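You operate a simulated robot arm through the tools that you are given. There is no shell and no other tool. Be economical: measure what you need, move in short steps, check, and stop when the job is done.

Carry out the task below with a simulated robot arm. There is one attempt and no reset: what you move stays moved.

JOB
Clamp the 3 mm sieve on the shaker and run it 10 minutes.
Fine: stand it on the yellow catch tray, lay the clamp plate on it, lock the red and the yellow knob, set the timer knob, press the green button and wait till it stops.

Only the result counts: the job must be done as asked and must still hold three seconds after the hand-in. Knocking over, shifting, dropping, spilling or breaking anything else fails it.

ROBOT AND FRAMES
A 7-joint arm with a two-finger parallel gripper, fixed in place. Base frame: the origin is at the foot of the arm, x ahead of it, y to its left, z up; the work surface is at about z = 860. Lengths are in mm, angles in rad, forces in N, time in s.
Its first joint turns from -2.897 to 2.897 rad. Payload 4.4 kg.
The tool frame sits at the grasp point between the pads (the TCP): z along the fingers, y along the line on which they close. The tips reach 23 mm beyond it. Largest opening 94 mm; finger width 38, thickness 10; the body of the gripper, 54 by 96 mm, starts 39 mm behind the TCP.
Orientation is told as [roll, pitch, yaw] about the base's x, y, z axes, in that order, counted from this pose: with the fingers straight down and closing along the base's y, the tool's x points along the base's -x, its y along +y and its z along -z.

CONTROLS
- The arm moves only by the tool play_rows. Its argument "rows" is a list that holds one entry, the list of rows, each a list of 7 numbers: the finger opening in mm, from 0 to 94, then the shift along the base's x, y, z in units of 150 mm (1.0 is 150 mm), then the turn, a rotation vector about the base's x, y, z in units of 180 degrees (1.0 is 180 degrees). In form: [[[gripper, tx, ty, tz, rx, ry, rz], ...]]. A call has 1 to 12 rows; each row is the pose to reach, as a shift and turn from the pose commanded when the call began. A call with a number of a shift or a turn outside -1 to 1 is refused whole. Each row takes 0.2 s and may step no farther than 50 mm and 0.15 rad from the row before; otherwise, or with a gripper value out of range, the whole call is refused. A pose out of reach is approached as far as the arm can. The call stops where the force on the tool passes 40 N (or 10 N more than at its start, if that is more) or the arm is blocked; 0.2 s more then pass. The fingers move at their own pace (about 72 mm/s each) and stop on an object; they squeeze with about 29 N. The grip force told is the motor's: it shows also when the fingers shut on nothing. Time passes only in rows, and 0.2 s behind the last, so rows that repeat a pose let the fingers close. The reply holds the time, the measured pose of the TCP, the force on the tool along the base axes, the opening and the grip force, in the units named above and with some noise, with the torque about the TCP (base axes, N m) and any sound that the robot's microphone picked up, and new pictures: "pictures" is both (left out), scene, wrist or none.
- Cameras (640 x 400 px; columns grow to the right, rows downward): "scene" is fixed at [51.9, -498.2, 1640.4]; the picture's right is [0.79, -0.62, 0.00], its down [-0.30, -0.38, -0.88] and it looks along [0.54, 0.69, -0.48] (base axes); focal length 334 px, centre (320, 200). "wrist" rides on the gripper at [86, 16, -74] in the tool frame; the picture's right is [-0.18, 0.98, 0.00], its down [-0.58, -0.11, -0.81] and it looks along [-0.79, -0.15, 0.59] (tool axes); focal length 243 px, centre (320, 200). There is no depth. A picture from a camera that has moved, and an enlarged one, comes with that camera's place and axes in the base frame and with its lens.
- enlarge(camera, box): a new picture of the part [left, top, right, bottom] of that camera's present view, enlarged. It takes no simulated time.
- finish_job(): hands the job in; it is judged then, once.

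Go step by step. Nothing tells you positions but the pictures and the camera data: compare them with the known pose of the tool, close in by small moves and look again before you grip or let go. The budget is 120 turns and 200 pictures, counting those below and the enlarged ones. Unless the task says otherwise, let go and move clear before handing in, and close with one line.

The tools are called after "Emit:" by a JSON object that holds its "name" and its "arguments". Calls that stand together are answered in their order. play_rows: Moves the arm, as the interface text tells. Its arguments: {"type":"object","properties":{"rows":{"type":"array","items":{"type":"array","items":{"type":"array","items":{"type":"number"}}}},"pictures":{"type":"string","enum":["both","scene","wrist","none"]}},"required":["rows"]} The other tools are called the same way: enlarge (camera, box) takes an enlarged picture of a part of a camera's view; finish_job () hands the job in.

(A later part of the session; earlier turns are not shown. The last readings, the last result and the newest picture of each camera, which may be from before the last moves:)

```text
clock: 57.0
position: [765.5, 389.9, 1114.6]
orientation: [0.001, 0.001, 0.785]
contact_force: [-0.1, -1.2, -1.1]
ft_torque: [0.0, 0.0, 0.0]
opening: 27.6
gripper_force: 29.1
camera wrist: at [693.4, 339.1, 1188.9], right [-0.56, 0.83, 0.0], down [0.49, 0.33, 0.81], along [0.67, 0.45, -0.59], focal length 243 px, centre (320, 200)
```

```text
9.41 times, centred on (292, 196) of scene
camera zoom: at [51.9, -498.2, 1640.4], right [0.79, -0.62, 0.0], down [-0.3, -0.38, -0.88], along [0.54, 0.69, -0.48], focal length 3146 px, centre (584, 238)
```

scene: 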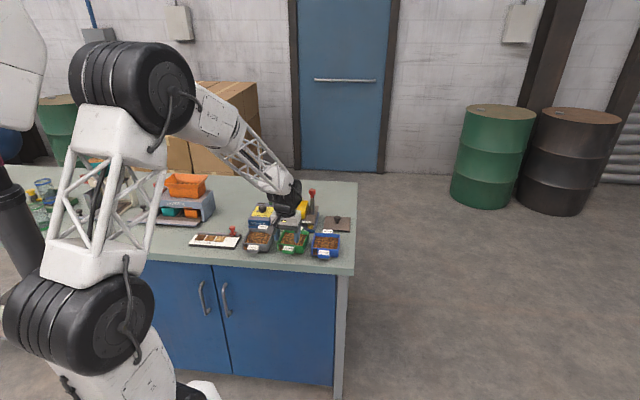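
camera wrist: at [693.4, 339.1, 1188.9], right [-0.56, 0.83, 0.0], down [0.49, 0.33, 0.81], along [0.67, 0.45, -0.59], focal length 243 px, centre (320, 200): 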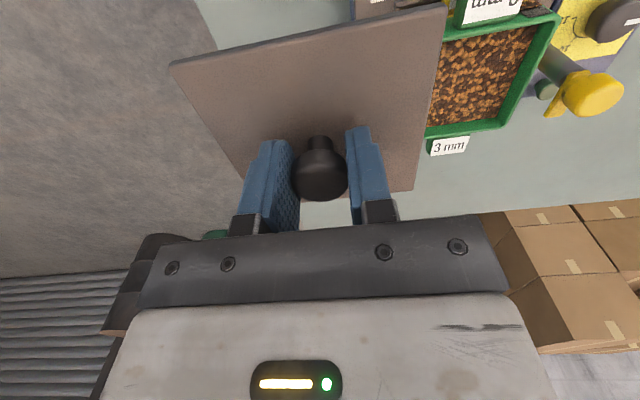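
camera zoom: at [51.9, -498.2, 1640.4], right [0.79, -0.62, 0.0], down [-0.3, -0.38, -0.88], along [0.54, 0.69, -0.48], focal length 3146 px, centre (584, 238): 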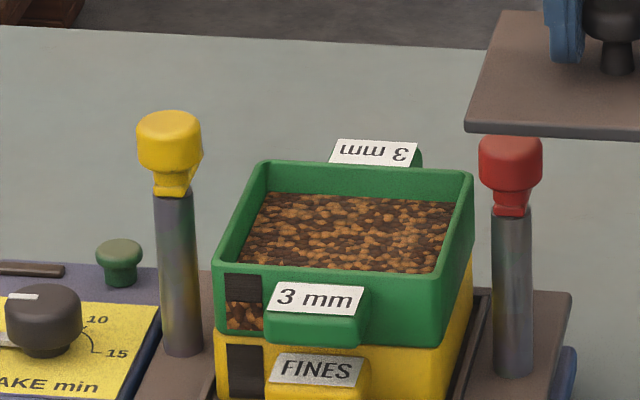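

Emit:
{"name": "enlarge", "arguments": {"camera": "scene", "box": [270, 184, 282, 200]}}

Emit:
{"name": "enlarge", "arguments": {"camera": "scene", "box": [306, 186, 318, 202]}}

Emit:
{"name": "enlarge", "arguments": {"camera": "wrist", "box": [520, 40, 640, 130]}}

```text
16.00 times, centred on (276, 192) of scene
camera zoom: at [51.9, -498.2, 1640.4], right [0.79, -0.62, 0.0], down [-0.3, -0.38, -0.88], along [0.54, 0.69, -0.48], focal length 5348 px, centre (1024, 328)
```

zoom: 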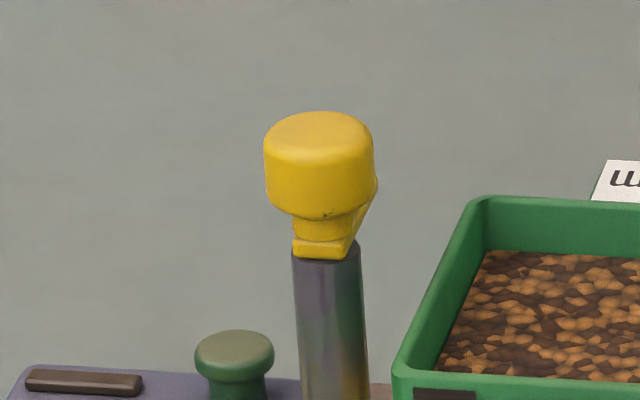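

```text
16.00 times, centred on (312, 194) of scene
camera zoom: at [51.9, -498.2, 1640.4], right [0.79, -0.62, 0.0], down [-0.3, -0.38, -0.88], along [0.54, 0.69, -0.48], focal length 5348 px, centre (448, 296)
```

zoom: 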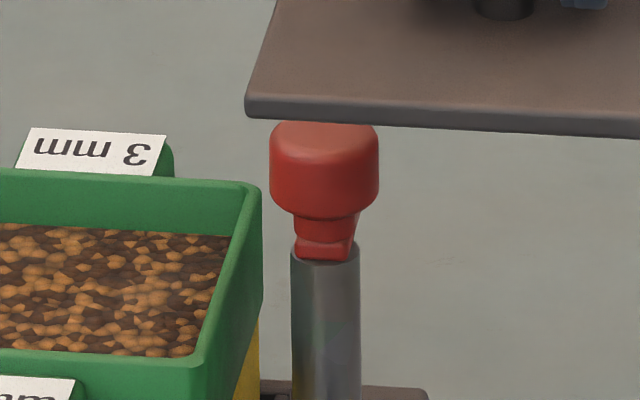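

```text
4.44 times, centred on (580, 85) of wrist
camera zoom: at [693.4, 339.1, 1188.9], right [-0.56, 0.83, 0.0], down [0.49, 0.33, 0.81], along [0.67, 0.45, -0.59], focal length 1078 px, centre (-836, 711)
```

zoom: 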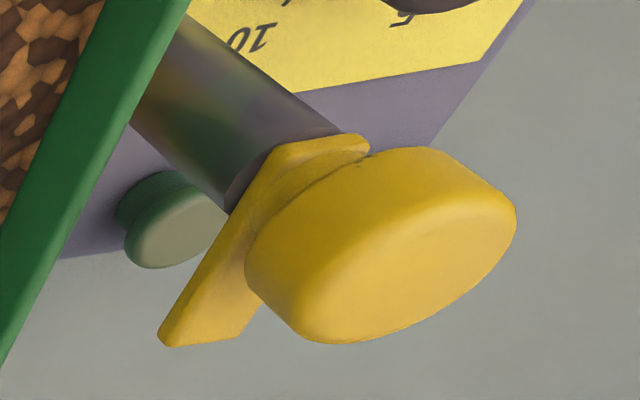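

The wings currently point backward, away from the plate's path. I'll move the plate over the sieve at a safe height.

Emit:
{"name": "play_rows", "arguments": {"rows": [[[10, -0.03, 0.05, 0, 0, 0, 0], [10, -0.07, 0.13, 0, 0, 0, 0], [10, -0.11, 0.22, 0, 0, 0, 0], [10, -0.16, 0.32, 0, 0, 0, 0], [10, -0.21, 0.42, 0, 0, 0, 0], [10, -0.26, 0.52, 0, 0, 0, 0], [10, -0.31, 0.62, 0, 0, 0, 0], [10, -0.35, 0.7, 0, 0, 0, 0], [10, -0.38, 0.76, 0, 0, 0, 0], [10, -0.39, 0.78, 0, 0, 0, 0], [10, -0.39, 0.78, 0, 0, 0, 0]]], "pictures": "wrist"}}

Emit:
{"name": "enlarge", "arguments": {"camera": "scene", "box": [258, 170, 326, 216]}}

Emit:
{"name": "enlarge", "arguments": {"camera": "wrist", "box": [150, 0, 490, 220]}}

```text
clock: 59.4
position: [707.1, 507.4, 1114.9]
orientation: [0.001, 0.0, 0.784]
contact_force: [-0.5, 0.4, -2.4]
ft_torque: [0.0, 0.06, 0.0]
opening: 27.4
gripper_force: 29.0
camera wrist: at [633.9, 456.0, 1189.6], right [-0.56, 0.83, 0.0], down [0.49, 0.33, 0.81], along [0.67, 0.45, -0.59], focal length 243 px, centre (320, 200)
```

wrist: 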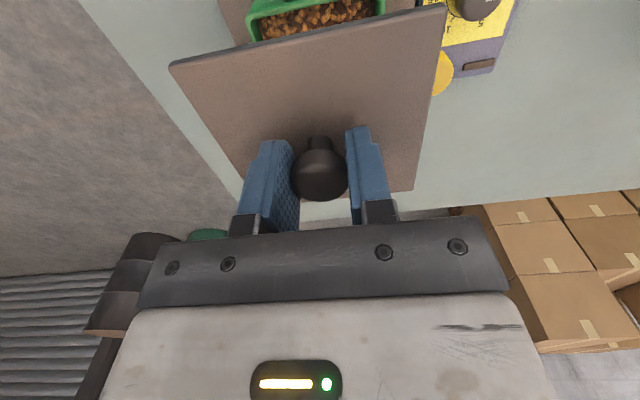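

```text
8.70 times, centred on (292, 193) of scene
camera zoom: at [51.9, -498.2, 1640.4], right [0.79, -0.62, 0.0], down [-0.3, -0.38, -0.88], along [0.54, 0.69, -0.48], focal length 2906 px, centre (564, 261)
```

zoom: 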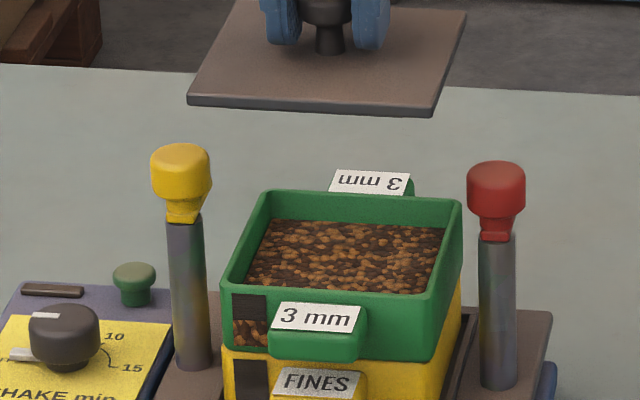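

```text
1.82 times, centred on (320, 110) of wrist
camera zoom: at [633.9, 456.0, 1189.6], right [-0.56, 0.83, 0.0], down [0.49, 0.33, 0.81], along [0.67, 0.45, -0.59], focal length 441 px, centre (320, 364)
```

zoom: 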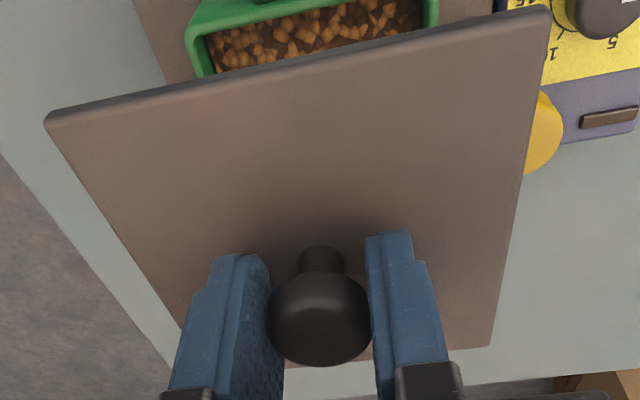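

The plate is centred between the posts to within about a millimetre. I'll lower it in stages.

Emit:
{"name": "play_rows", "arguments": {"rows": [[[10, 0.003, 0.003, -0.05, 0, 0, 0], [10, 0.003, 0.003, -0.12, 0, 0, 0], [10, 0.003, 0.003, -0.19, 0, 0, 0], [10, 0.003, 0.003, -0.24, 0, 0, 0], [10, 0.003, 0.003, -0.26, 0, 0, 0], [10, 0.003, 0.003, -0.26, 0, 0, 0]]], "pictures": "none"}}

Emit:
{"name": "enlarge", "arguments": {"camera": "scene", "box": [264, 172, 324, 212]}}

Emit:
{"name": "enlarge", "arguments": {"camera": "wrist", "box": [150, 0, 490, 220]}}

```text
clock: 60.8
position: [708.6, 505.9, 1075.8]
orientation: [0.0, -0.001, 0.783]
contact_force: [-0.2, -0.5, -1.7]
ft_torque: [-0.01, -0.02, 0.0]
opening: 27.6
gripper_force: 29.1
```

```text
10.00 times, centred on (294, 192) of scene
camera zoom: at [51.9, -498.2, 1640.4], right [0.79, -0.62, 0.0], down [-0.3, -0.38, -0.88], along [0.54, 0.69, -0.48], focal length 3342 px, centre (580, 280)
```

zoom: 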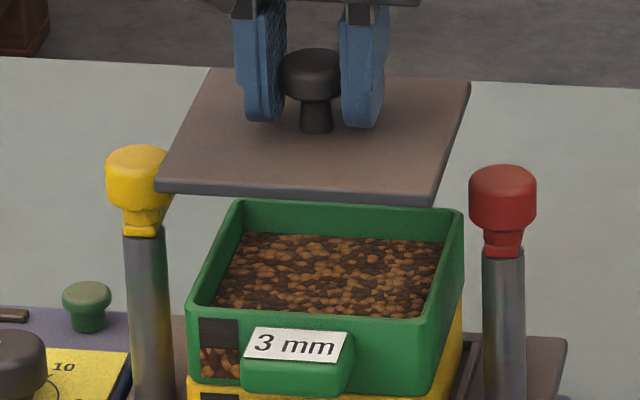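

```text
1.82 times, centred on (320, 110) of wrist
camera zoom: at [634.6, 456.4, 1149.9], right [-0.56, 0.83, 0.0], down [0.49, 0.33, 0.81], along [0.67, 0.45, -0.59], focal length 441 px, centre (320, 364)
```

zoom: 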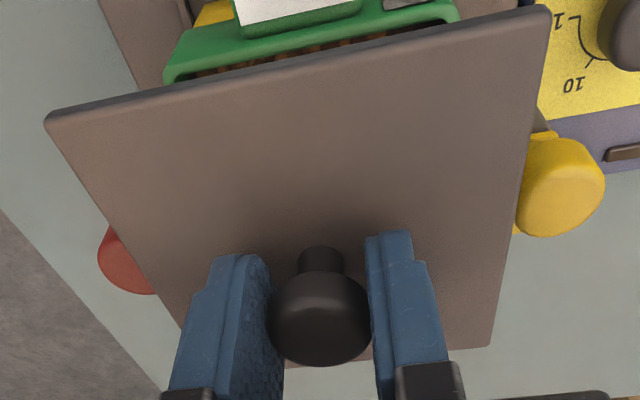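

Emit:
{"name": "play_rows", "arguments": {"rows": [[[10, 0, 0, -0.05, 0, 0, 0], [10, 0, 0, -0.1, 0, 0, 0], [10, 0, 0, -0.15, 0, 0, 0], [10, 0, 0, -0.2, 0, 0, 0], [10, 0, 0, -0.24, 0, 0, 0], [10, 0, 0, -0.24, 0, 0, 0]]], "pictures": "none"}}

Emit:
{"name": "enlarge", "arguments": {"camera": "scene", "box": [270, 178, 318, 210]}}

Emit:
{"name": "enlarge", "arguments": {"camera": "wrist", "box": [150, 0, 490, 220]}}

```text
clock: 62.2
position: [706.6, 506.2, 1039.0]
orientation: [0.0, 0.0, 0.784]
contact_force: [-0.7, -0.3, -2.4]
ft_torque: [-0.01, 0.0, 0.02]
opening: 27.4
gripper_force: 28.8
```

```text
12.50 times, centred on (294, 194) of scene
camera zoom: at [51.9, -498.2, 1640.4], right [0.79, -0.62, 0.0], down [-0.3, -0.38, -0.88], along [0.54, 0.69, -0.48], focal length 4178 px, centre (645, 275)
```

zoom: 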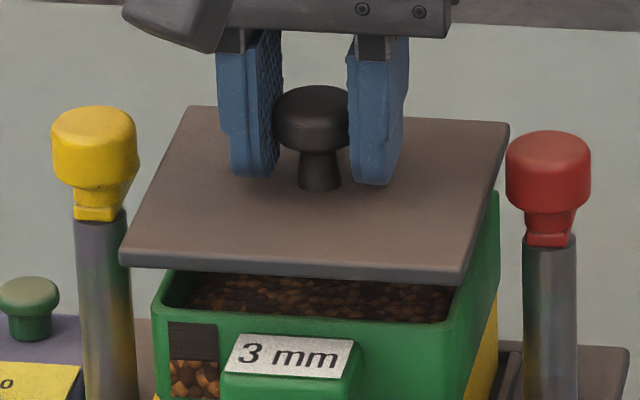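

```text
1.82 times, centred on (320, 110) of wrist
camera zoom: at [634.4, 456.5, 1114.3], right [-0.56, 0.83, 0.0], down [0.49, 0.33, 0.81], along [0.67, 0.45, -0.59], focal length 441 px, centre (320, 364)
```

zoom: 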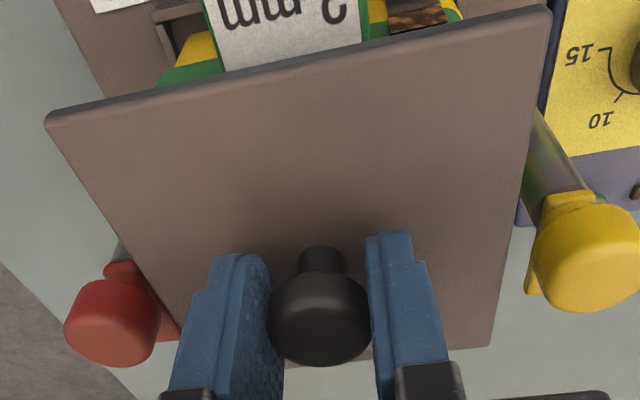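

Emit:
{"name": "play_rows", "arguments": {"rows": [[[10, 0, 0, -0.02, 0, 0, 0], [10, 0, 0, -0.04, 0, 0, 0], [10, 0, 0, -0.05, 0, 0, 0], [10, 0, 0, -0.05, 0, 0, 0]]], "pictures": "none"}}

Emit:
{"name": "enlarge", "arguments": {"camera": "scene", "box": [278, 186, 314, 210]}}

```text
clock: 63.2
position: [707.5, 506.2, 1030.9]
orientation: [-0.002, 0.001, 0.784]
contact_force: [0.3, -0.1, -2.7]
ft_torque: [0.0, 0.05, 0.01]
opening: 27.3
gripper_force: 29.4
```

```text
16.00 times, centred on (296, 198) of scene
camera zoom: at [51.9, -498.2, 1640.4], right [0.79, -0.62, 0.0], down [-0.3, -0.38, -0.88], along [0.54, 0.69, -0.48], focal length 5348 px, centre (704, 232)
```

zoom: 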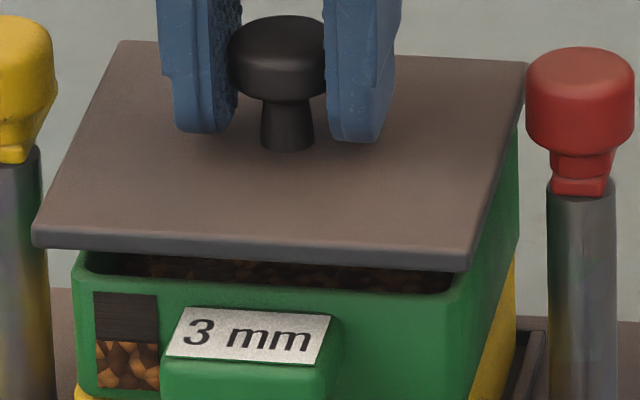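

Emit:
{"name": "play_rows", "arguments": {"rows": [[[10, 0, 0, -0.015, 0, 0, 0], [10, 0, 0, -0.025, 0, 0, 0], [10, 0, 0, -0.025, 0, 0, 0]]], "pictures": "none"}}

Emit:
{"name": "play_rows", "arguments": {"rows": [[[10, 0, 0, -0.01, 0, 0, 0], [10, 0, 0, -0.015, 0, 0, 0], [10, 0, 0, -0.015, 0, 0, 0]]], "pictures": "none"}}

Emit:
{"name": "enlarge", "arguments": {"camera": "scene", "box": [278, 186, 314, 210]}}

```text
clock: 64.0
position: [707.4, 506.6, 1029.1]
orientation: [0.001, 0.0, 0.783]
contact_force: [0.0, -0.2, -2.3]
ft_torque: [0.0, 0.0, 0.02]
opening: 27.4
gripper_force: 29.2
```

```text
clock: 64.8
position: [707.4, 505.7, 1027.4]
orientation: [-0.001, 0.0, 0.784]
contact_force: [1.5, -0.5, -1.8]
ft_torque: [-0.01, -0.01, -0.01]
opening: 27.4
gripper_force: 28.4
```

```text
16.00 times, centred on (296, 198) of scene
camera zoom: at [51.9, -498.2, 1640.4], right [0.79, -0.62, 0.0], down [-0.3, -0.38, -0.88], along [0.54, 0.69, -0.48], focal length 5348 px, centre (704, 232)
```

zoom: 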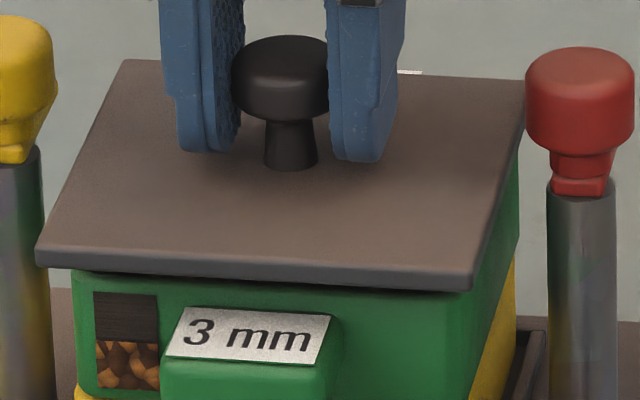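

Emit:
{"name": "play_rows", "arguments": {"rows": [[[10, 0, 0, -0.01, 0, 0, 0], [10, 0, 0, -0.015, 0, 0, 0], [10, 0, 0, -0.015, 0, 0, 0]]], "pictures": "none"}}

Emit:
{"name": "play_rows", "arguments": {"rows": [[[10, 0, 0, -0.008, 0, 0, 0], [10, 0, 0, -0.012, 0, 0, 0], [10, 0, 0, -0.012, 0, 0, 0]]], "pictures": "none"}}

Emit:
{"name": "enlarge", "arguments": {"camera": "scene", "box": [278, 186, 314, 210]}}

```text
clock: 65.6
position: [707.8, 507.1, 1024.5]
orientation: [-0.001, 0.001, 0.786]
contact_force: [0.7, 0.5, -1.7]
ft_torque: [-0.01, 0.02, -0.04]
opening: 27.1
gripper_force: 29.1
```

```text
clock: 66.4
position: [707.9, 506.4, 1022.2]
orientation: [-0.001, 0.0, 0.783]
contact_force: [-0.2, 0.2, 1.4]
ft_torque: [-0.06, 0.09, 0.02]
opening: 27.4
gripper_force: 29.1
```

```text
16.00 times, centred on (296, 198) of scene
camera zoom: at [51.9, -498.2, 1640.4], right [0.79, -0.62, 0.0], down [-0.3, -0.38, -0.88], along [0.54, 0.69, -0.48], focal length 5348 px, centre (704, 232)
```

zoom: 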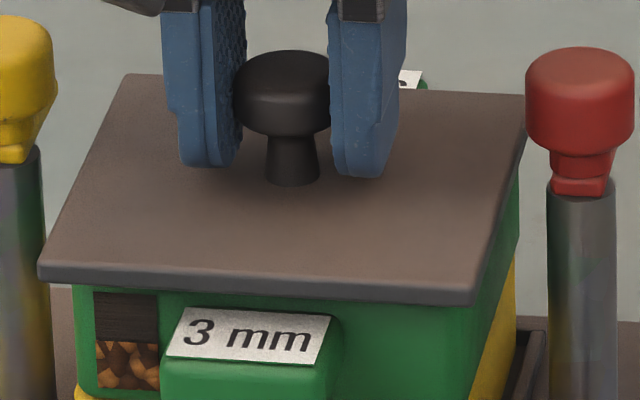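

The plate is on the sieve and well centred. I'll release and retreat upward.

Emit:
{"name": "play_rows", "arguments": {"rows": [[[20, 0, 0, 0, 0, 0, 0], [35, 0, 0, 0, 0, 0, 0], [48, 0, 0, 0, 0, 0, 0], [48, 0, 0, 0, 0, 0, 0], [48, 0, 0, 0.1, 0, 0, 0], [48, 0, 0, 0.3, 0, 0, 0], [48, 0, 0, 0.6, 0, 0, 0], [48, -0.1, -0.1, 0.85, 0, 0, 0], [48, -0.25, -0.25, 1, 0, 0, 0], [48, -0.4, -0.4, 1, 0, 0, 0], [48, -0.4, -0.4, 1, 0, 0, 0]]], "pictures": "wrist"}}

Emit:
{"name": "enlarge", "arguments": {"camera": "scene", "box": [266, 180, 320, 216]}}

Emit:
{"name": "enlarge", "arguments": {"camera": "wrist", "box": [230, 60, 440, 220]}}

```text
clock: 68.8
position: [646.3, 446.5, 1171.8]
orientation: [0.001, 0.0, 0.782]
contact_force: [0.4, -0.2, -0.5]
ft_torque: [0.01, 0.03, 0.0]
opening: 47.9
gripper_force: 0.1
camera wrist: at [573.2, 396.8, 1247.1], right [-0.56, 0.83, 0.0], down [0.49, 0.33, 0.81], along [0.67, 0.45, -0.59], focal length 243 px, centre (320, 200)
```

wrist: 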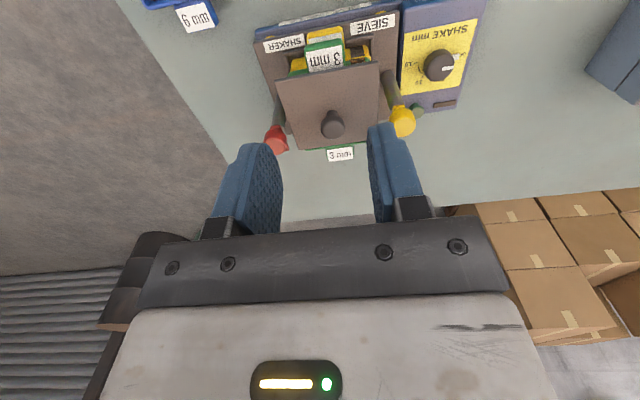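

```text
11.11 times, centred on (293, 198) of scene
camera zoom: at [51.9, -498.2, 1640.4], right [0.79, -0.62, 0.0], down [-0.3, -0.38, -0.88], along [0.54, 0.69, -0.48], focal length 3714 px, centre (620, 222)
```

zoom: 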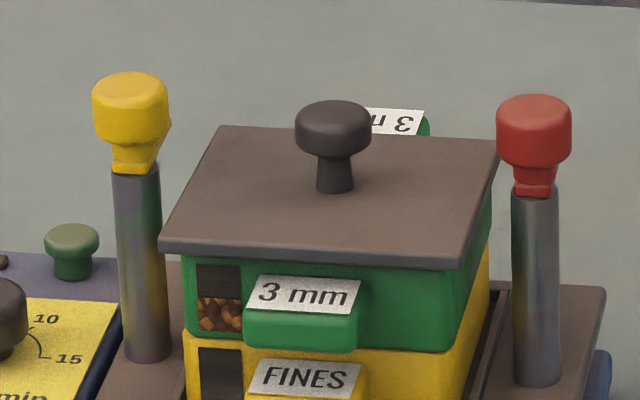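

```text
2.50 times, centred on (335, 140) of wrist
camera zoom: at [573.2, 396.8, 1247.1], right [-0.56, 0.83, 0.0], down [0.49, 0.33, 0.81], along [0.67, 0.45, -0.59], focal length 606 px, centre (282, 350)
```

zoom: 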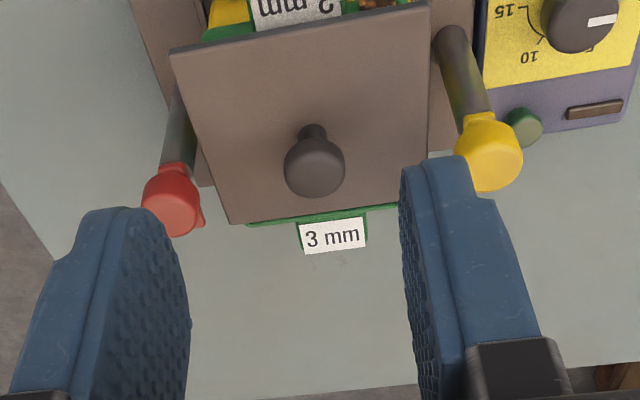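

The clamp plate is in place. Next is the red knob: I'll hover over it at yaw 0 so that a +90° turn (wing swinging inward) is possible.

Emit:
{"name": "play_rows", "arguments": {"rows": [[[60, 0.12, 0, 0, 0, 0, -0.042], [60, 0.25, 0.01, 0, 0, 0, -0.084], [60, 0.38, 0.02, -0.1, 0, 0, -0.126], [60, 0.5, 0.03, -0.2, 0, 0, -0.168], [60, 0.62, 0.037, -0.3, 0, 0, -0.21], [60, 0.727, 0.037, -0.42, 0, 0, -0.2496], [60, 0.727, 0.037, -0.42, 0, 0, -0.2496]]], "pictures": "wrist"}}

Emit:
{"name": "enlarge", "arguments": {"camera": "wrist", "box": [220, 60, 440, 220]}}

Emit:
{"name": "enlarge", "arguments": {"camera": "scene", "box": [282, 174, 330, 206]}}

```text
clock: 70.4
position: [757.3, 451.4, 1108.0]
orientation: [0.001, -0.001, -0.002]
contact_force: [0.2, 0.5, 0.2]
ft_torque: [0.0, 0.0, 0.03]
opening: 60.0
gripper_force: 0.0
camera wrist: at [670.5, 467.4, 1183.4], right [0.19, 0.98, 0.0], down [0.58, -0.11, 0.81], along [0.79, -0.15, -0.59], focal length 243 px, centre (320, 200)
```

wrist: 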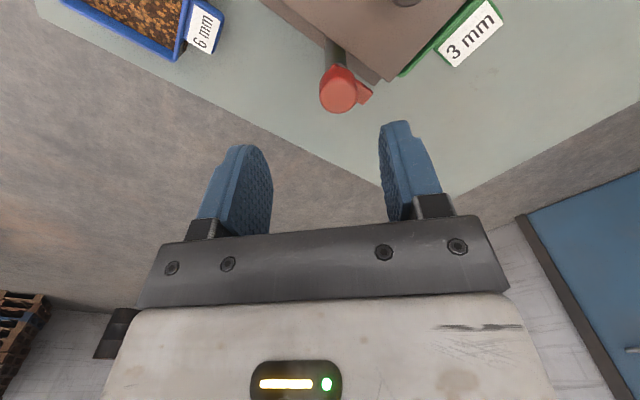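

```text
2.50 times, centred on (330, 140) of wrist
camera zoom: at [670.5, 467.4, 1183.4], right [0.19, 0.98, 0.0], down [0.58, -0.11, 0.81], along [0.79, -0.15, -0.59], focal length 606 px, centre (295, 350)
```

zoom: 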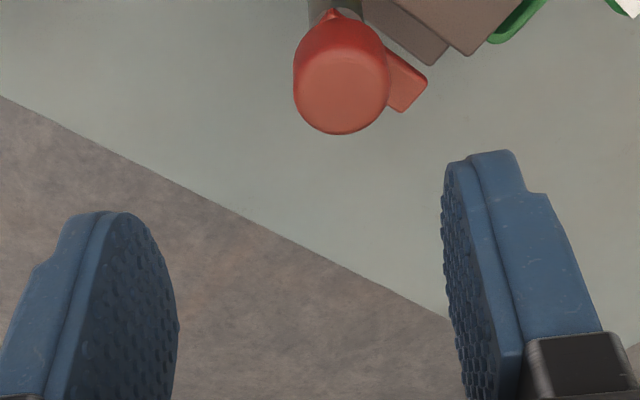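

```text
12.50 times, centred on (306, 190) of scene
camera zoom: at [51.9, -498.2, 1640.4], right [0.79, -0.62, 0.0], down [-0.3, -0.38, -0.88], along [0.54, 0.69, -0.48], focal length 4178 px, centre (495, 325)
```

zoom: 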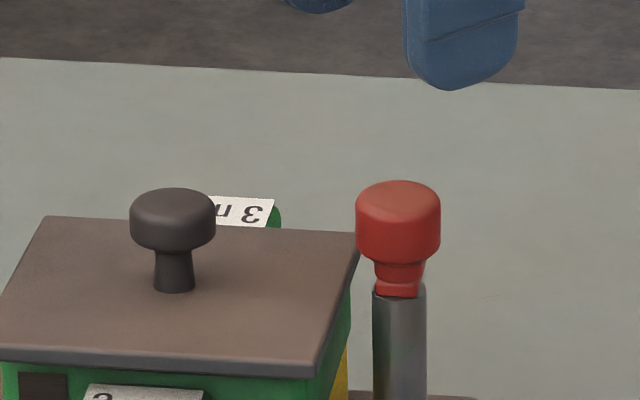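

From several views the red cap is at about (764, 463) with its top near z 1023, and its wing points straight back. I'll move over it and verify closer.

Emit:
{"name": "play_rows", "arguments": {"rows": [[[60, 0.048, 0.077, -0.1, 0, 0, 0], [60, 0.048, 0.077, -0.25, 0, 0, 0], [60, 0.048, 0.077, -0.32, 0, 0, 0], [60, 0.048, 0.077, -0.32, 0, 0, 0]]], "pictures": "wrist"}}

Emit:
{"name": "enlarge", "arguments": {"camera": "wrist", "box": [220, 80, 440, 240]}}

Emit:
{"name": "enlarge", "arguments": {"camera": "scene", "box": [282, 174, 330, 206]}}

```text
clock: 71.4
position: [762.7, 463.6, 1060.0]
orientation: [0.0, 0.001, -0.001]
contact_force: [0.3, 0.1, 0.1]
ft_torque: [0.01, 0.0, -0.02]
opening: 60.0
gripper_force: 0.1
camera wrist: at [677.0, 478.5, 1135.2], right [0.19, 0.98, 0.0], down [0.58, -0.11, 0.81], along [0.79, -0.15, -0.59], focal length 243 px, centre (320, 200)
```

wrist: 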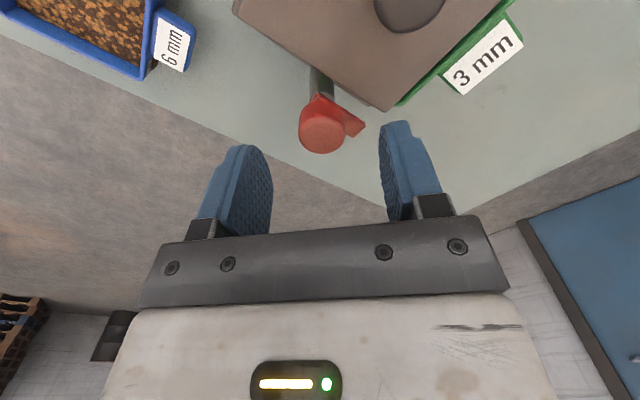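

```text
2.50 times, centred on (330, 160) of wrist
camera zoom: at [677.0, 478.5, 1135.2], right [0.19, 0.98, 0.0], down [0.58, -0.11, 0.81], along [0.79, -0.15, -0.59], focal length 606 px, centre (295, 300)
```

zoom: 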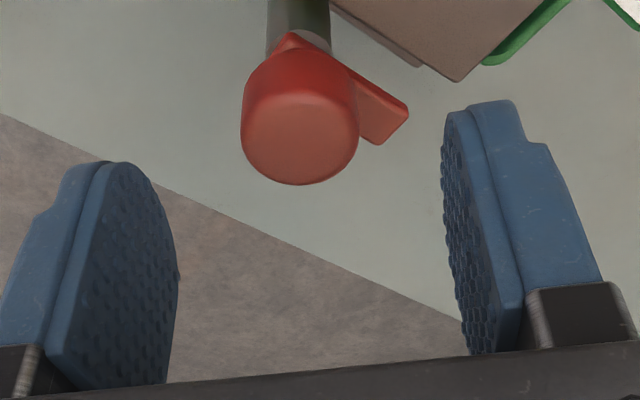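

```text
12.50 times, centred on (306, 190) of scene
camera zoom: at [51.9, -498.2, 1640.4], right [0.79, -0.62, 0.0], down [-0.3, -0.38, -0.88], along [0.54, 0.69, -0.48], focal length 4178 px, centre (495, 325)
```

zoom: 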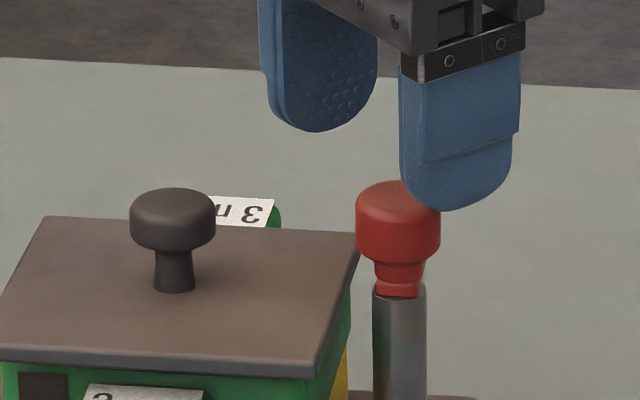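

Emit:
{"name": "play_rows", "arguments": {"rows": [[[60, 0.01, 0.01, -0.1, 0, 0, 0], [60, 0.01, 0.01, -0.18, 0, 0, 0], [60, 0.01, 0.01, -0.22, 0, 0, 0], [60, 0.01, 0.01, -0.22, 0, 0, 0]]], "pictures": "wrist"}}

Emit:
{"name": "enlarge", "arguments": {"camera": "wrist", "box": [220, 80, 440, 240]}}

Emit:
{"name": "enlarge", "arguments": {"camera": "scene", "box": [290, 180, 326, 204]}}

```text
clock: 72.4
position: [766.0, 464.6, 1027.8]
orientation: [0.0, 0.0, -0.003]
contact_force: [0.1, 0.0, 0.0]
ft_torque: [0.03, -0.01, 0.01]
opening: 60.3
gripper_force: 0.2
camera wrist: at [679.2, 479.7, 1103.4], right [0.19, 0.98, 0.0], down [0.58, -0.11, 0.81], along [0.79, -0.15, -0.59], focal length 243 px, centre (320, 200)
```

wrist: 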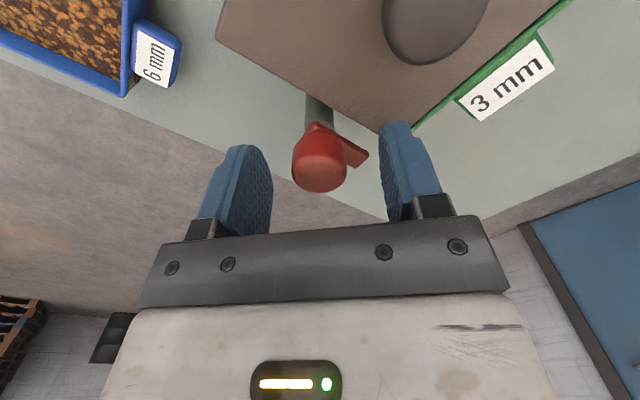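

```text
2.50 times, centred on (330, 160) of wrist
camera zoom: at [679.2, 479.7, 1103.4], right [0.19, 0.98, 0.0], down [0.58, -0.11, 0.81], along [0.79, -0.15, -0.59], focal length 606 px, centre (295, 300)
```

zoom: 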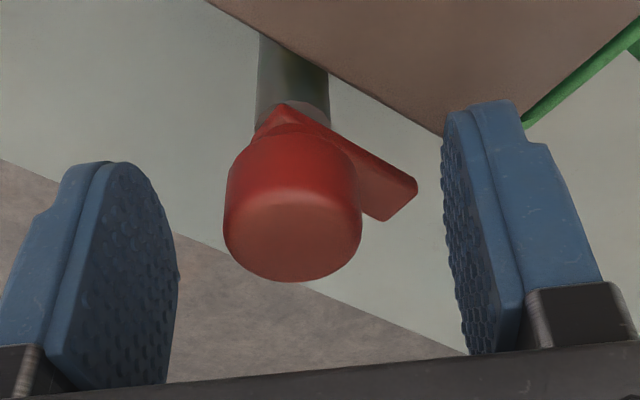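

```text
16.00 times, centred on (308, 192) of scene
camera zoom: at [51.9, -498.2, 1640.4], right [0.79, -0.62, 0.0], down [-0.3, -0.38, -0.88], along [0.54, 0.69, -0.48], focal length 5348 px, centre (512, 328)
```

zoom: 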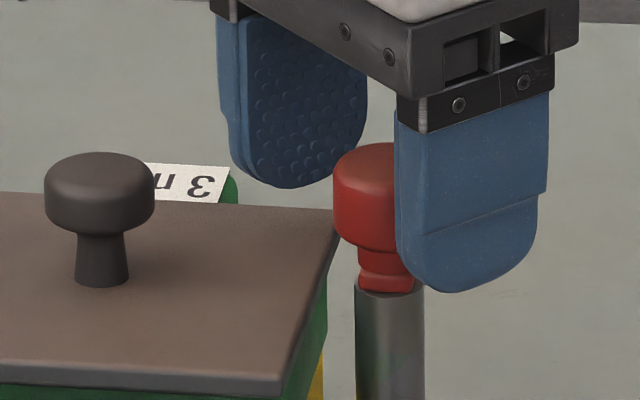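

Emit:
{"name": "play_rows", "arguments": {"rows": [[[60, 0, 0, 0.013, 0, 0, 0], [45, 0, 0, 0.013, 0, 0, 0], [30, 0, 0, 0.013, 0, 0, 0], [15, 0, 0, 0.013, 0, 0, 0], [15, 0, 0, 0.013, 0, 0, 0]]], "pictures": "wrist"}}

Emit:
{"name": "enlarge", "arguments": {"camera": "wrist", "box": [220, 80, 440, 240]}}

```text
clock: 73.6
position: [766.0, 463.3, 1029.5]
orientation: [0.001, 0.0, -0.003]
contact_force: [-4.1, -23.0, 3.1]
ft_torque: [-0.52, 0.22, -0.05]
opening: 27.4
gripper_force: 45.3
camera wrist: at [678.8, 479.1, 1105.2], right [0.19, 0.98, 0.0], down [0.58, -0.11, 0.81], along [0.79, -0.15, -0.59], focal length 243 px, centre (320, 200)
```

wrist: 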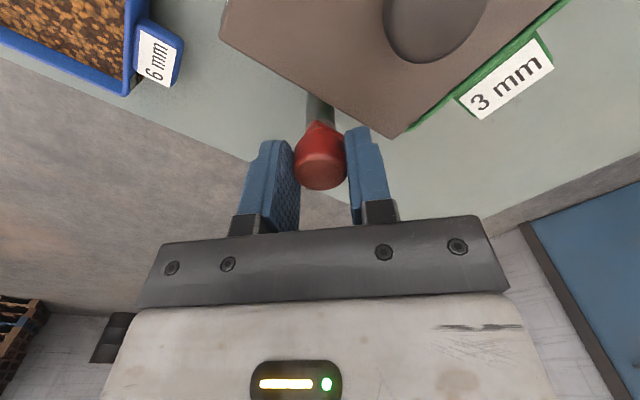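

```text
2.50 times, centred on (330, 160) of wrist
camera zoom: at [678.8, 479.1, 1105.2], right [0.19, 0.98, 0.0], down [0.58, -0.11, 0.81], along [0.79, -0.15, -0.59], focal length 606 px, centre (295, 300)
```

zoom: 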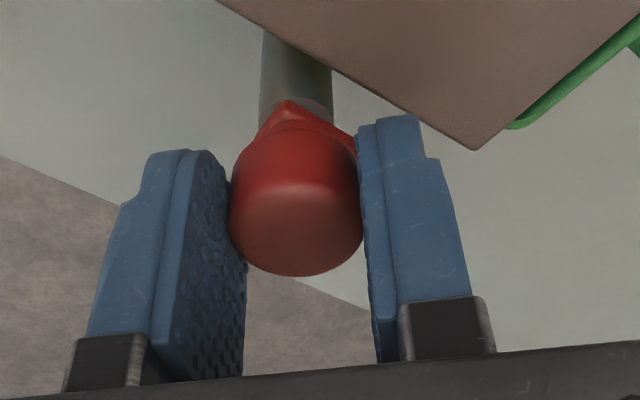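

The grip is off-centre (-23 N in y). I'll relax it with a 1 mm shift before turning.

Emit:
{"name": "play_rows", "arguments": {"rows": [[[15, 0, -0.004, 0, 0, 0, 0], [15, 0, -0.008, 0, 0, 0, 0], [15, 0, -0.008, 0, 0, 0, 0]]], "pictures": "none"}}

```text
clock: 74.4
position: [765.1, 463.0, 1029.3]
orientation: [0.001, -0.001, 0.001]
contact_force: [-1.0, -13.2, 1.3]
ft_torque: [-0.27, -0.14, -0.04]
opening: 27.5
gripper_force: 45.7
```

Emit:
{"name": "play_rows", "arguments": {"rows": [[[15, 0, -0.005, 0, 0, 0, 0], [15, 0, -0.01, 0, 0, 0, 0], [15, 0, -0.01, 0, 0, 0, 0]]], "pictures": "none"}}

Emit:
{"name": "play_rows", "arguments": {"rows": [[[15, 0, 0, 0, 0, 0, 0.02], [15, 0, 0, 0, 0, 0, 0.04], [15, 0, 0, 0, 0, 0, 0.06], [15, 0, 0, 0, 0, 0, 0.08], [15, 0, 0, 0, 0, 0, 0.08]]], "pictures": "wrist"}}

Emit:
{"name": "enlarge", "arguments": {"camera": "scene", "box": [290, 180, 326, 204]}}

```text
clock: 75.2
position: [765.3, 463.7, 1030.1]
orientation: [0.0, 0.0, 0.001]
contact_force: [17.3, 35.2, -6.6]
ft_torque: [0.77, -0.84, 0.09]
opening: 27.2
gripper_force: 45.3
```

```text
clock: 75.7
position: [764.6, 463.1, 1029.9]
orientation: [0.0, -0.001, 0.081]
contact_force: [3.3, 11.9, -4.4]
ft_torque: [0.33, -0.21, 0.01]
opening: 27.6
gripper_force: 45.3
stopped in row 2: the force on the tool passed its limit (the readings are from after the stop); the commanded pose is now the measured one
camera wrist: at [677.6, 471.5, 1105.1], right [0.1, 0.99, 0.0], down [0.59, -0.06, 0.81], along [0.8, -0.08, -0.59], focal length 243 px, centre (320, 200)
```

wrist: 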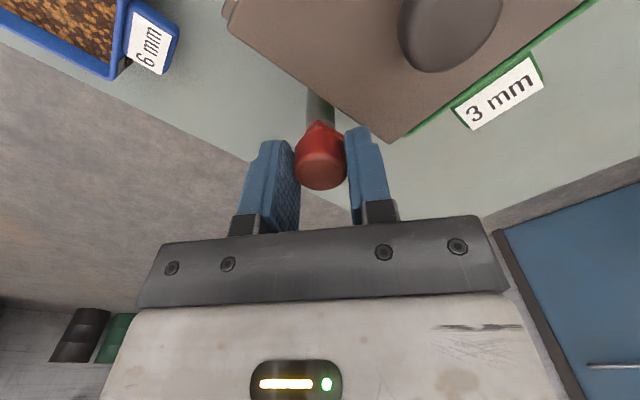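

```text
16.00 times, centred on (308, 192) of scene
camera zoom: at [51.9, -498.2, 1640.4], right [0.79, -0.62, 0.0], down [-0.3, -0.38, -0.88], along [0.54, 0.69, -0.48], focal length 5348 px, centre (512, 328)
```

zoom: 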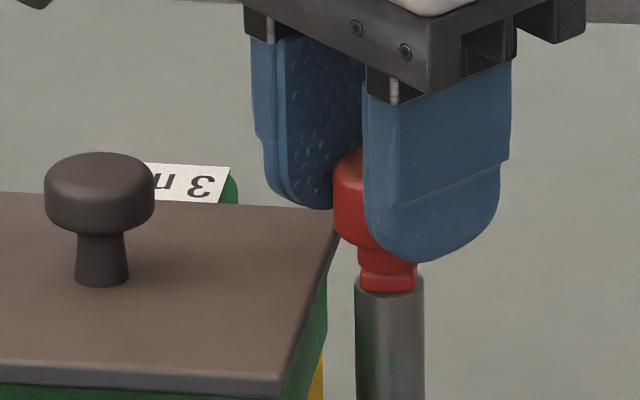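

Emit:
{"name": "play_rows", "arguments": {"rows": [[[15, 0.001, 0.004, 0, 0, 0, 0], [15, 0.001, 0.004, 0, 0, 0, 0]]], "pictures": "none"}}

Emit:
{"name": "play_rows", "arguments": {"rows": [[[15, 0, 0, 0, 0, 0, 0.02], [15, 0, 0, 0, 0, 0, 0.04], [15, 0, 0, 0, 0, 0, 0.06], [15, 0, 0, 0, 0, 0, 0.08], [15, 0, 0, 0, 0, 0, 0.08]]], "pictures": "wrist"}}

Emit:
{"name": "enlarge", "arguments": {"camera": "wrist", "box": [220, 80, 440, 240]}}

```text
clock: 76.3
position: [765.8, 462.9, 1029.7]
orientation: [0.0, -0.002, 0.082]
contact_force: [6.2, 0.2, -6.3]
ft_torque: [0.08, -0.91, 0.0]
opening: 27.6
gripper_force: 44.8
```

```text
clock: 77.5
position: [764.4, 462.2, 1030.5]
orientation: [0.002, 0.0, 0.332]
contact_force: [13.4, -14.6, -9.5]
ft_torque: [-0.36, -0.19, 0.01]
opening: 27.5
gripper_force: 44.8
camera wrist: at [678.2, 449.0, 1105.2], right [-0.15, 0.99, 0.0], down [0.59, 0.09, 0.81], along [0.8, 0.12, -0.59], focal length 243 px, centre (320, 200)
```

wrist: 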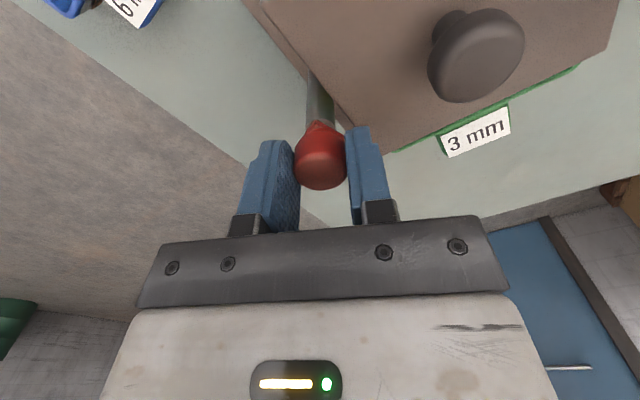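

```text
2.50 times, centred on (330, 160) of wrist
camera zoom: at [678.2, 449.0, 1105.2], right [-0.15, 0.99, 0.0], down [0.59, 0.09, 0.81], along [0.8, 0.12, -0.59], focal length 606 px, centre (295, 300)
```

zoom: 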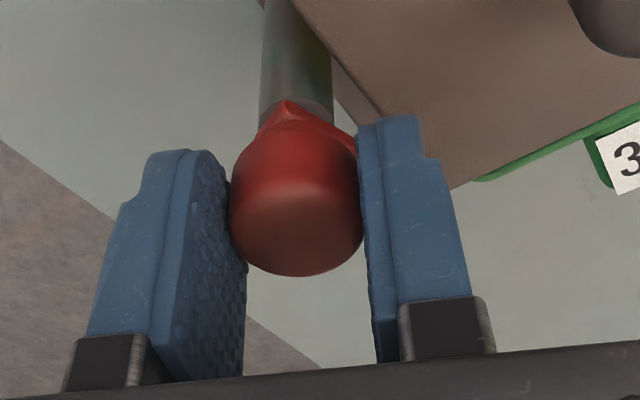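

The wing turns with the gripper. I'll continue while relaxing the side forces.

Emit:
{"name": "play_rows", "arguments": {"rows": [[[15, 0.004, -0.004, -0.003, 0, 0, 0], [15, 0.004, -0.004, -0.003, 0, 0, 0.02], [15, 0.004, -0.004, -0.003, 0, 0, 0.04], [15, 0.004, -0.004, -0.003, 0, 0, 0.06], [15, 0.004, -0.004, -0.003, 0, 0, 0.08], [15, 0.004, -0.004, -0.003, 0, 0, 0.1], [15, 0.004, -0.004, -0.003, 0, 0, 0.12], [15, 0.004, -0.004, -0.003, 0, 0, 0.12]]], "pictures": "none"}}

```text
clock: 79.1
position: [766.2, 461.8, 1029.8]
orientation: [0.0, 0.002, 0.692]
contact_force: [-4.2, -10.6, 3.4]
ft_torque: [-0.6, 0.15, -0.01]
opening: 27.5
gripper_force: 44.8
stopped in row 7: the force on the tool passed its limit (the readings are from after the stop); the commanded pose is now the measured one
```

Emit:
{"name": "play_rows", "arguments": {"rows": [[[15, -0.001, -0.004, 0, 0, 0, 0], [15, -0.001, -0.004, 0, 0, 0, 0.02], [15, -0.001, -0.004, 0, 0, 0, 0.04], [15, -0.001, -0.004, 0, 0, 0, 0.06], [15, -0.001, -0.004, 0, 0, 0, 0.08], [15, -0.001, -0.004, 0, 0, 0, 0.08]]], "pictures": "none"}}

Emit:
{"name": "enlarge", "arguments": {"camera": "scene", "box": [290, 180, 326, 204]}}

```text
clock: 80.5
position: [766.2, 461.9, 1029.6]
orientation: [0.0, 0.001, 0.942]
contact_force: [26.3, 2.4, -0.8]
ft_torque: [0.19, -0.76, -0.03]
opening: 27.3
gripper_force: 44.8
```

```text
16.00 times, centred on (308, 192) of scene
camera zoom: at [51.9, -498.2, 1640.4], right [0.79, -0.62, 0.0], down [-0.3, -0.38, -0.88], along [0.54, 0.69, -0.48], focal length 5348 px, centre (512, 328)
```

zoom: 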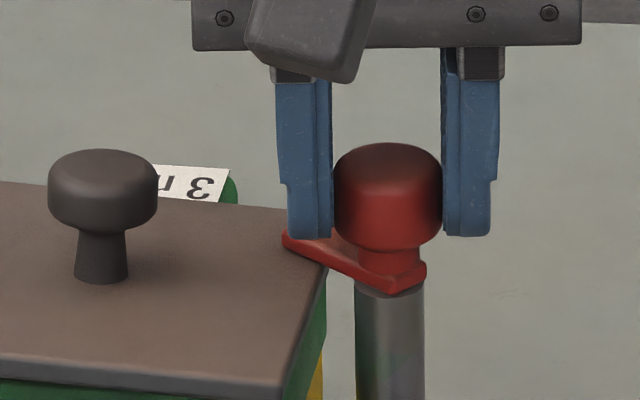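

The wing is now swinging over the plate. I'll continue to the full 90°.

Emit:
{"name": "play_rows", "arguments": {"rows": [[[15, 0.006, 0, 0, 0, 0, 0], [15, 0.006, 0, 0, 0, 0, 0.02], [15, 0.006, 0, 0, 0, 0, 0.04], [15, 0.006, 0, 0, 0, 0, 0.06], [15, 0.006, 0, 0, 0, 0, 0.08], [15, 0.006, 0, 0, 0, 0, 0.1], [15, 0.006, 0, 0, 0, 0, 0.1]]], "pictures": "none"}}

Emit:
{"name": "enlarge", "arguments": {"camera": "scene", "box": [290, 180, 326, 204]}}

```text
clock: 82.1
position: [766.8, 461.9, 1030.3]
orientation: [-0.001, 0.001, 1.256]
contact_force: [11.2, -8.6, 3.2]
ft_torque: [-0.04, -0.34, -0.11]
opening: 27.5
gripper_force: 45.7
```

```text
16.00 times, centred on (308, 192) of scene
camera zoom: at [51.9, -498.2, 1640.4], right [0.79, -0.62, 0.0], down [-0.3, -0.38, -0.88], along [0.54, 0.69, -0.48], focal length 5348 px, centre (512, 328)
```

zoom: 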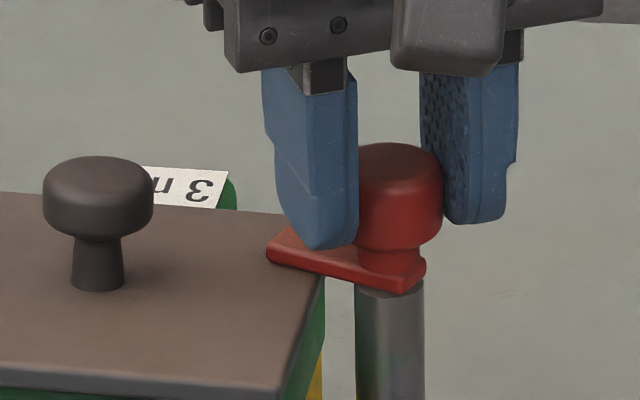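

Emit:
{"name": "play_rows", "arguments": {"rows": [[[15, 0.003, -0.003, 0, 0, 0, 0], [15, 0.003, -0.003, 0, 0, 0, 0.02], [15, 0.003, -0.003, 0, 0, 0, 0.04], [15, 0.003, -0.003, 0, 0, 0, 0.06], [15, 0.003, -0.003, 0, 0, 0, 0.08], [15, 0.003, -0.003, 0, 0, 0, 0.1], [15, 0.003, -0.003, 0, 0, 0, 0.1]]], "pictures": "none"}}

Emit:
{"name": "enlarge", "arguments": {"camera": "scene", "box": [284, 180, 320, 204]}}

```text
clock: 83.7
position: [767.3, 461.0, 1029.7]
orientation: [0.0, 0.0, 1.57]
contact_force: [18.7, -2.9, -4.9]
ft_torque: [-0.08, -0.52, -0.16]
opening: 27.5
gripper_force: 45.1
```

```text
16.00 times, centred on (302, 192) of scene
camera zoom: at [51.9, -498.2, 1640.4], right [0.79, -0.62, 0.0], down [-0.3, -0.38, -0.88], along [0.54, 0.69, -0.48], focal length 5348 px, centre (608, 328)
```

zoom: 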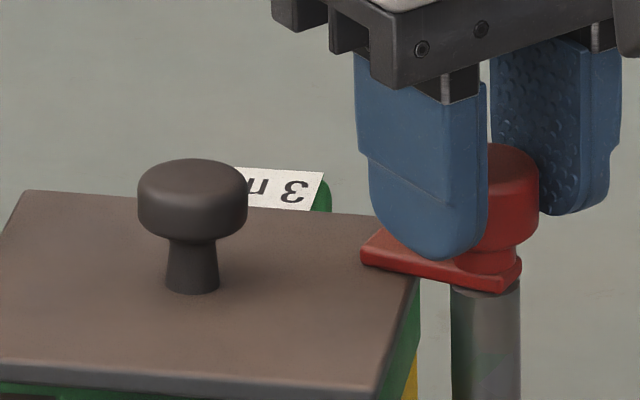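

The knob seems to have slipped or reached its stop in the last part. I'll release, rise and inspect from above.

Emit:
{"name": "play_rows", "arguments": {"rows": [[[35, 0, 0, 0, 0, 0, 0], [50, 0, 0, 0, 0, 0, 0], [50, 0, 0, 0, 0, 0, 0], [50, 0, 0, 0.15, 0, 0, -0.02], [50, 0, 0, 0.4, 0, 0, -0.06], [50, 0, 0, 0.65, 0, 0, -0.1], [50, -0.1, -0.1, 0.8, 0, 0, -0.14], [50, -0.25, -0.2, 0.95, 0, 0, -0.18], [50, -0.4, -0.3, 1, 0, 0, -0.22], [50, -0.5, -0.4, 1, 0, 0, -0.25], [50, -0.5, -0.4, 1, 0, 0, -0.25]]], "pictures": "wrist"}}

Emit:
{"name": "enlarge", "arguments": {"camera": "wrist", "box": [230, 60, 440, 220]}}

Emit:
{"name": "enlarge", "arguments": {"camera": "scene", "box": [268, 180, 322, 216]}}

```text
clock: 86.1
position: [693.5, 401.5, 1179.5]
orientation: [0.0, 0.0, 0.783]
contact_force: [0.0, 0.2, -1.1]
ft_torque: [0.0, 0.02, -0.02]
opening: 50.3
gripper_force: 0.0
camera wrist: at [619.8, 351.7, 1254.6], right [-0.56, 0.83, 0.0], down [0.49, 0.33, 0.81], along [0.67, 0.45, -0.59], focal length 243 px, centre (320, 200)
```

wrist: 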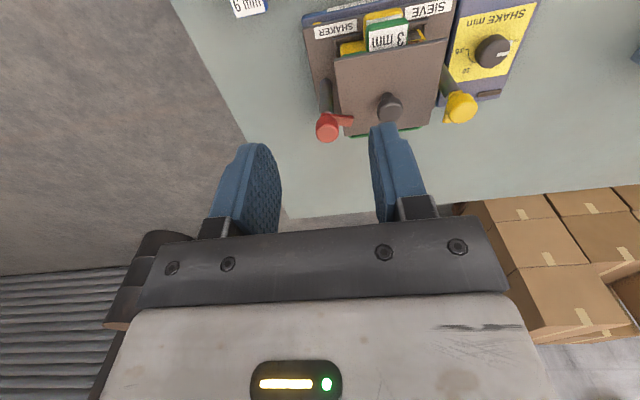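

```text
2.50 times, centred on (335, 140) of wrist
camera zoom: at [619.8, 351.7, 1254.6], right [-0.56, 0.83, 0.0], down [0.49, 0.33, 0.81], along [0.67, 0.45, -0.59], focal length 606 px, centre (282, 350)
```

zoom: 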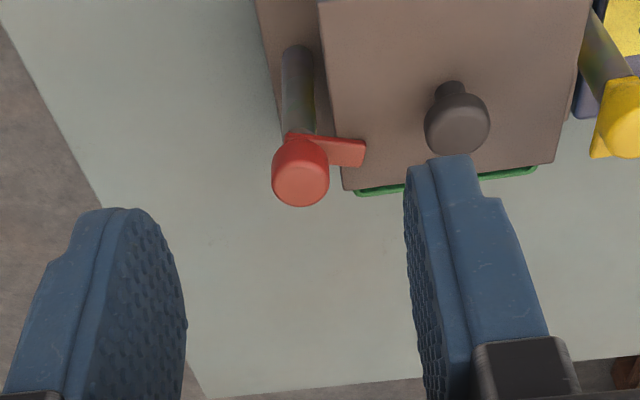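

```text
11.11 times, centred on (295, 198) of scene
camera zoom: at [51.9, -498.2, 1640.4], right [0.79, -0.62, 0.0], down [-0.3, -0.38, -0.88], along [0.54, 0.69, -0.48], focal length 3714 px, centre (598, 222)
```

zoom: 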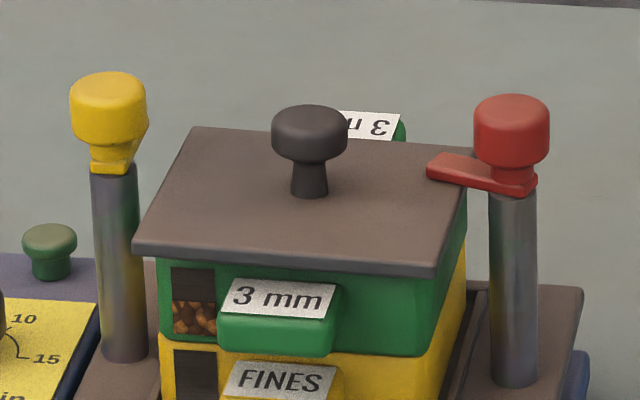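

The red wing lies over the plate but is about 15° short of square. I'll re-grip and try to turn it further.

Emit:
{"name": "play_rows", "arguments": {"rows": [[[50, 0.12, 0.1, -0.1, 0, 0, 0], [50, 0.25, 0.2, -0.25, 0, 0, 0], [50, 0.38, 0.3, -0.4, 0, 0, 0], [50, 0.495, 0.407, -0.6, 0, 0, 0], [50, 0.495, 0.407, -0.85, 0, 0, 0], [50, 0.495, 0.407, -0.99, 0, 0, 0], [50, 0.495, 0.407, -0.99, 0, 0, 0], [35, 0.495, 0.407, -0.99, 0, 0, 0], [15, 0.495, 0.407, -0.99, 0, 0, 0], [15, 0.495, 0.407, -0.99, 0, 0, 0]]], "pictures": "wrist"}}

```text
clock: 88.3
position: [766.4, 463.4, 1032.4]
orientation: [0.0, 0.0, 0.787]
contact_force: [9.8, -2.2, -3.2]
ft_torque: [0.05, -0.39, -0.1]
opening: 27.5
gripper_force: 44.9
camera wrist: at [694.0, 412.4, 1107.0], right [-0.56, 0.83, 0.0], down [0.49, 0.33, 0.81], along [0.67, 0.46, -0.59], focal length 243 px, centre (320, 200)
```

wrist: 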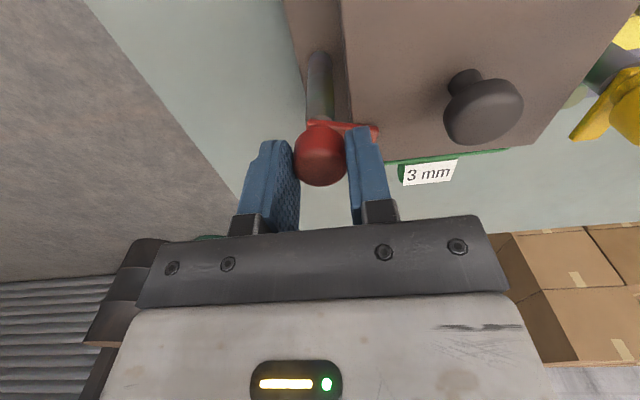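

Emit:
{"name": "play_rows", "arguments": {"rows": [[[15, 0.004, -0.001, -0.002, 0, 0, 0], [15, 0.004, -0.001, -0.002, 0, 0, 0.02], [15, 0.004, -0.001, -0.002, 0, 0, 0.04], [15, 0.004, -0.001, -0.002, 0, 0, 0.06], [15, 0.004, -0.001, -0.002, 0, 0, 0.08], [15, 0.004, -0.001, -0.002, 0, 0, 0.1], [15, 0.004, -0.001, -0.002, 0, 0, 0.1]]], "pictures": "wrist"}}

Emit:
{"name": "enlarge", "arguments": {"camera": "scene", "box": [284, 180, 320, 204]}}

```text
clock: 89.9
position: [767.9, 462.1, 1031.6]
orientation: [0.0, 0.0, 1.099]
contact_force: [6.4, -11.5, 9.3]
ft_torque: [-0.18, -0.17, -0.13]
opening: 27.6
gripper_force: 44.9
camera wrist: at [713.1, 392.1, 1107.1], right [-0.79, 0.61, 0.0], down [0.36, 0.47, 0.81], along [0.49, 0.64, -0.59], focal length 243 px, centre (320, 200)
```

wrist: 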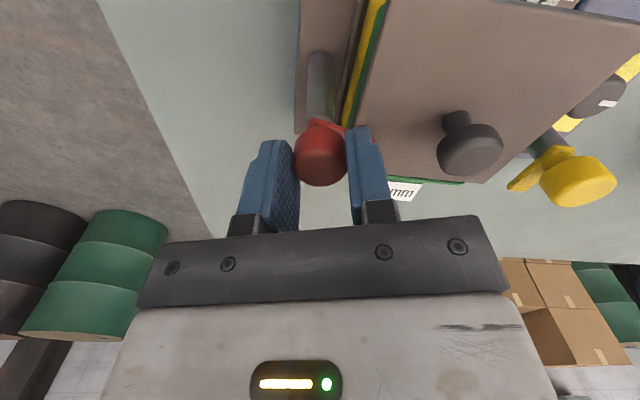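

```text
16.00 times, centred on (302, 192) of scene
camera zoom: at [51.9, -498.2, 1640.4], right [0.79, -0.62, 0.0], down [-0.3, -0.38, -0.88], along [0.54, 0.69, -0.48], focal length 5348 px, centre (608, 328)
```

zoom: 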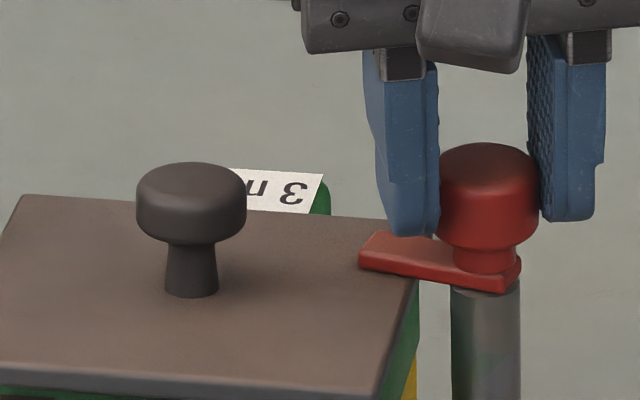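

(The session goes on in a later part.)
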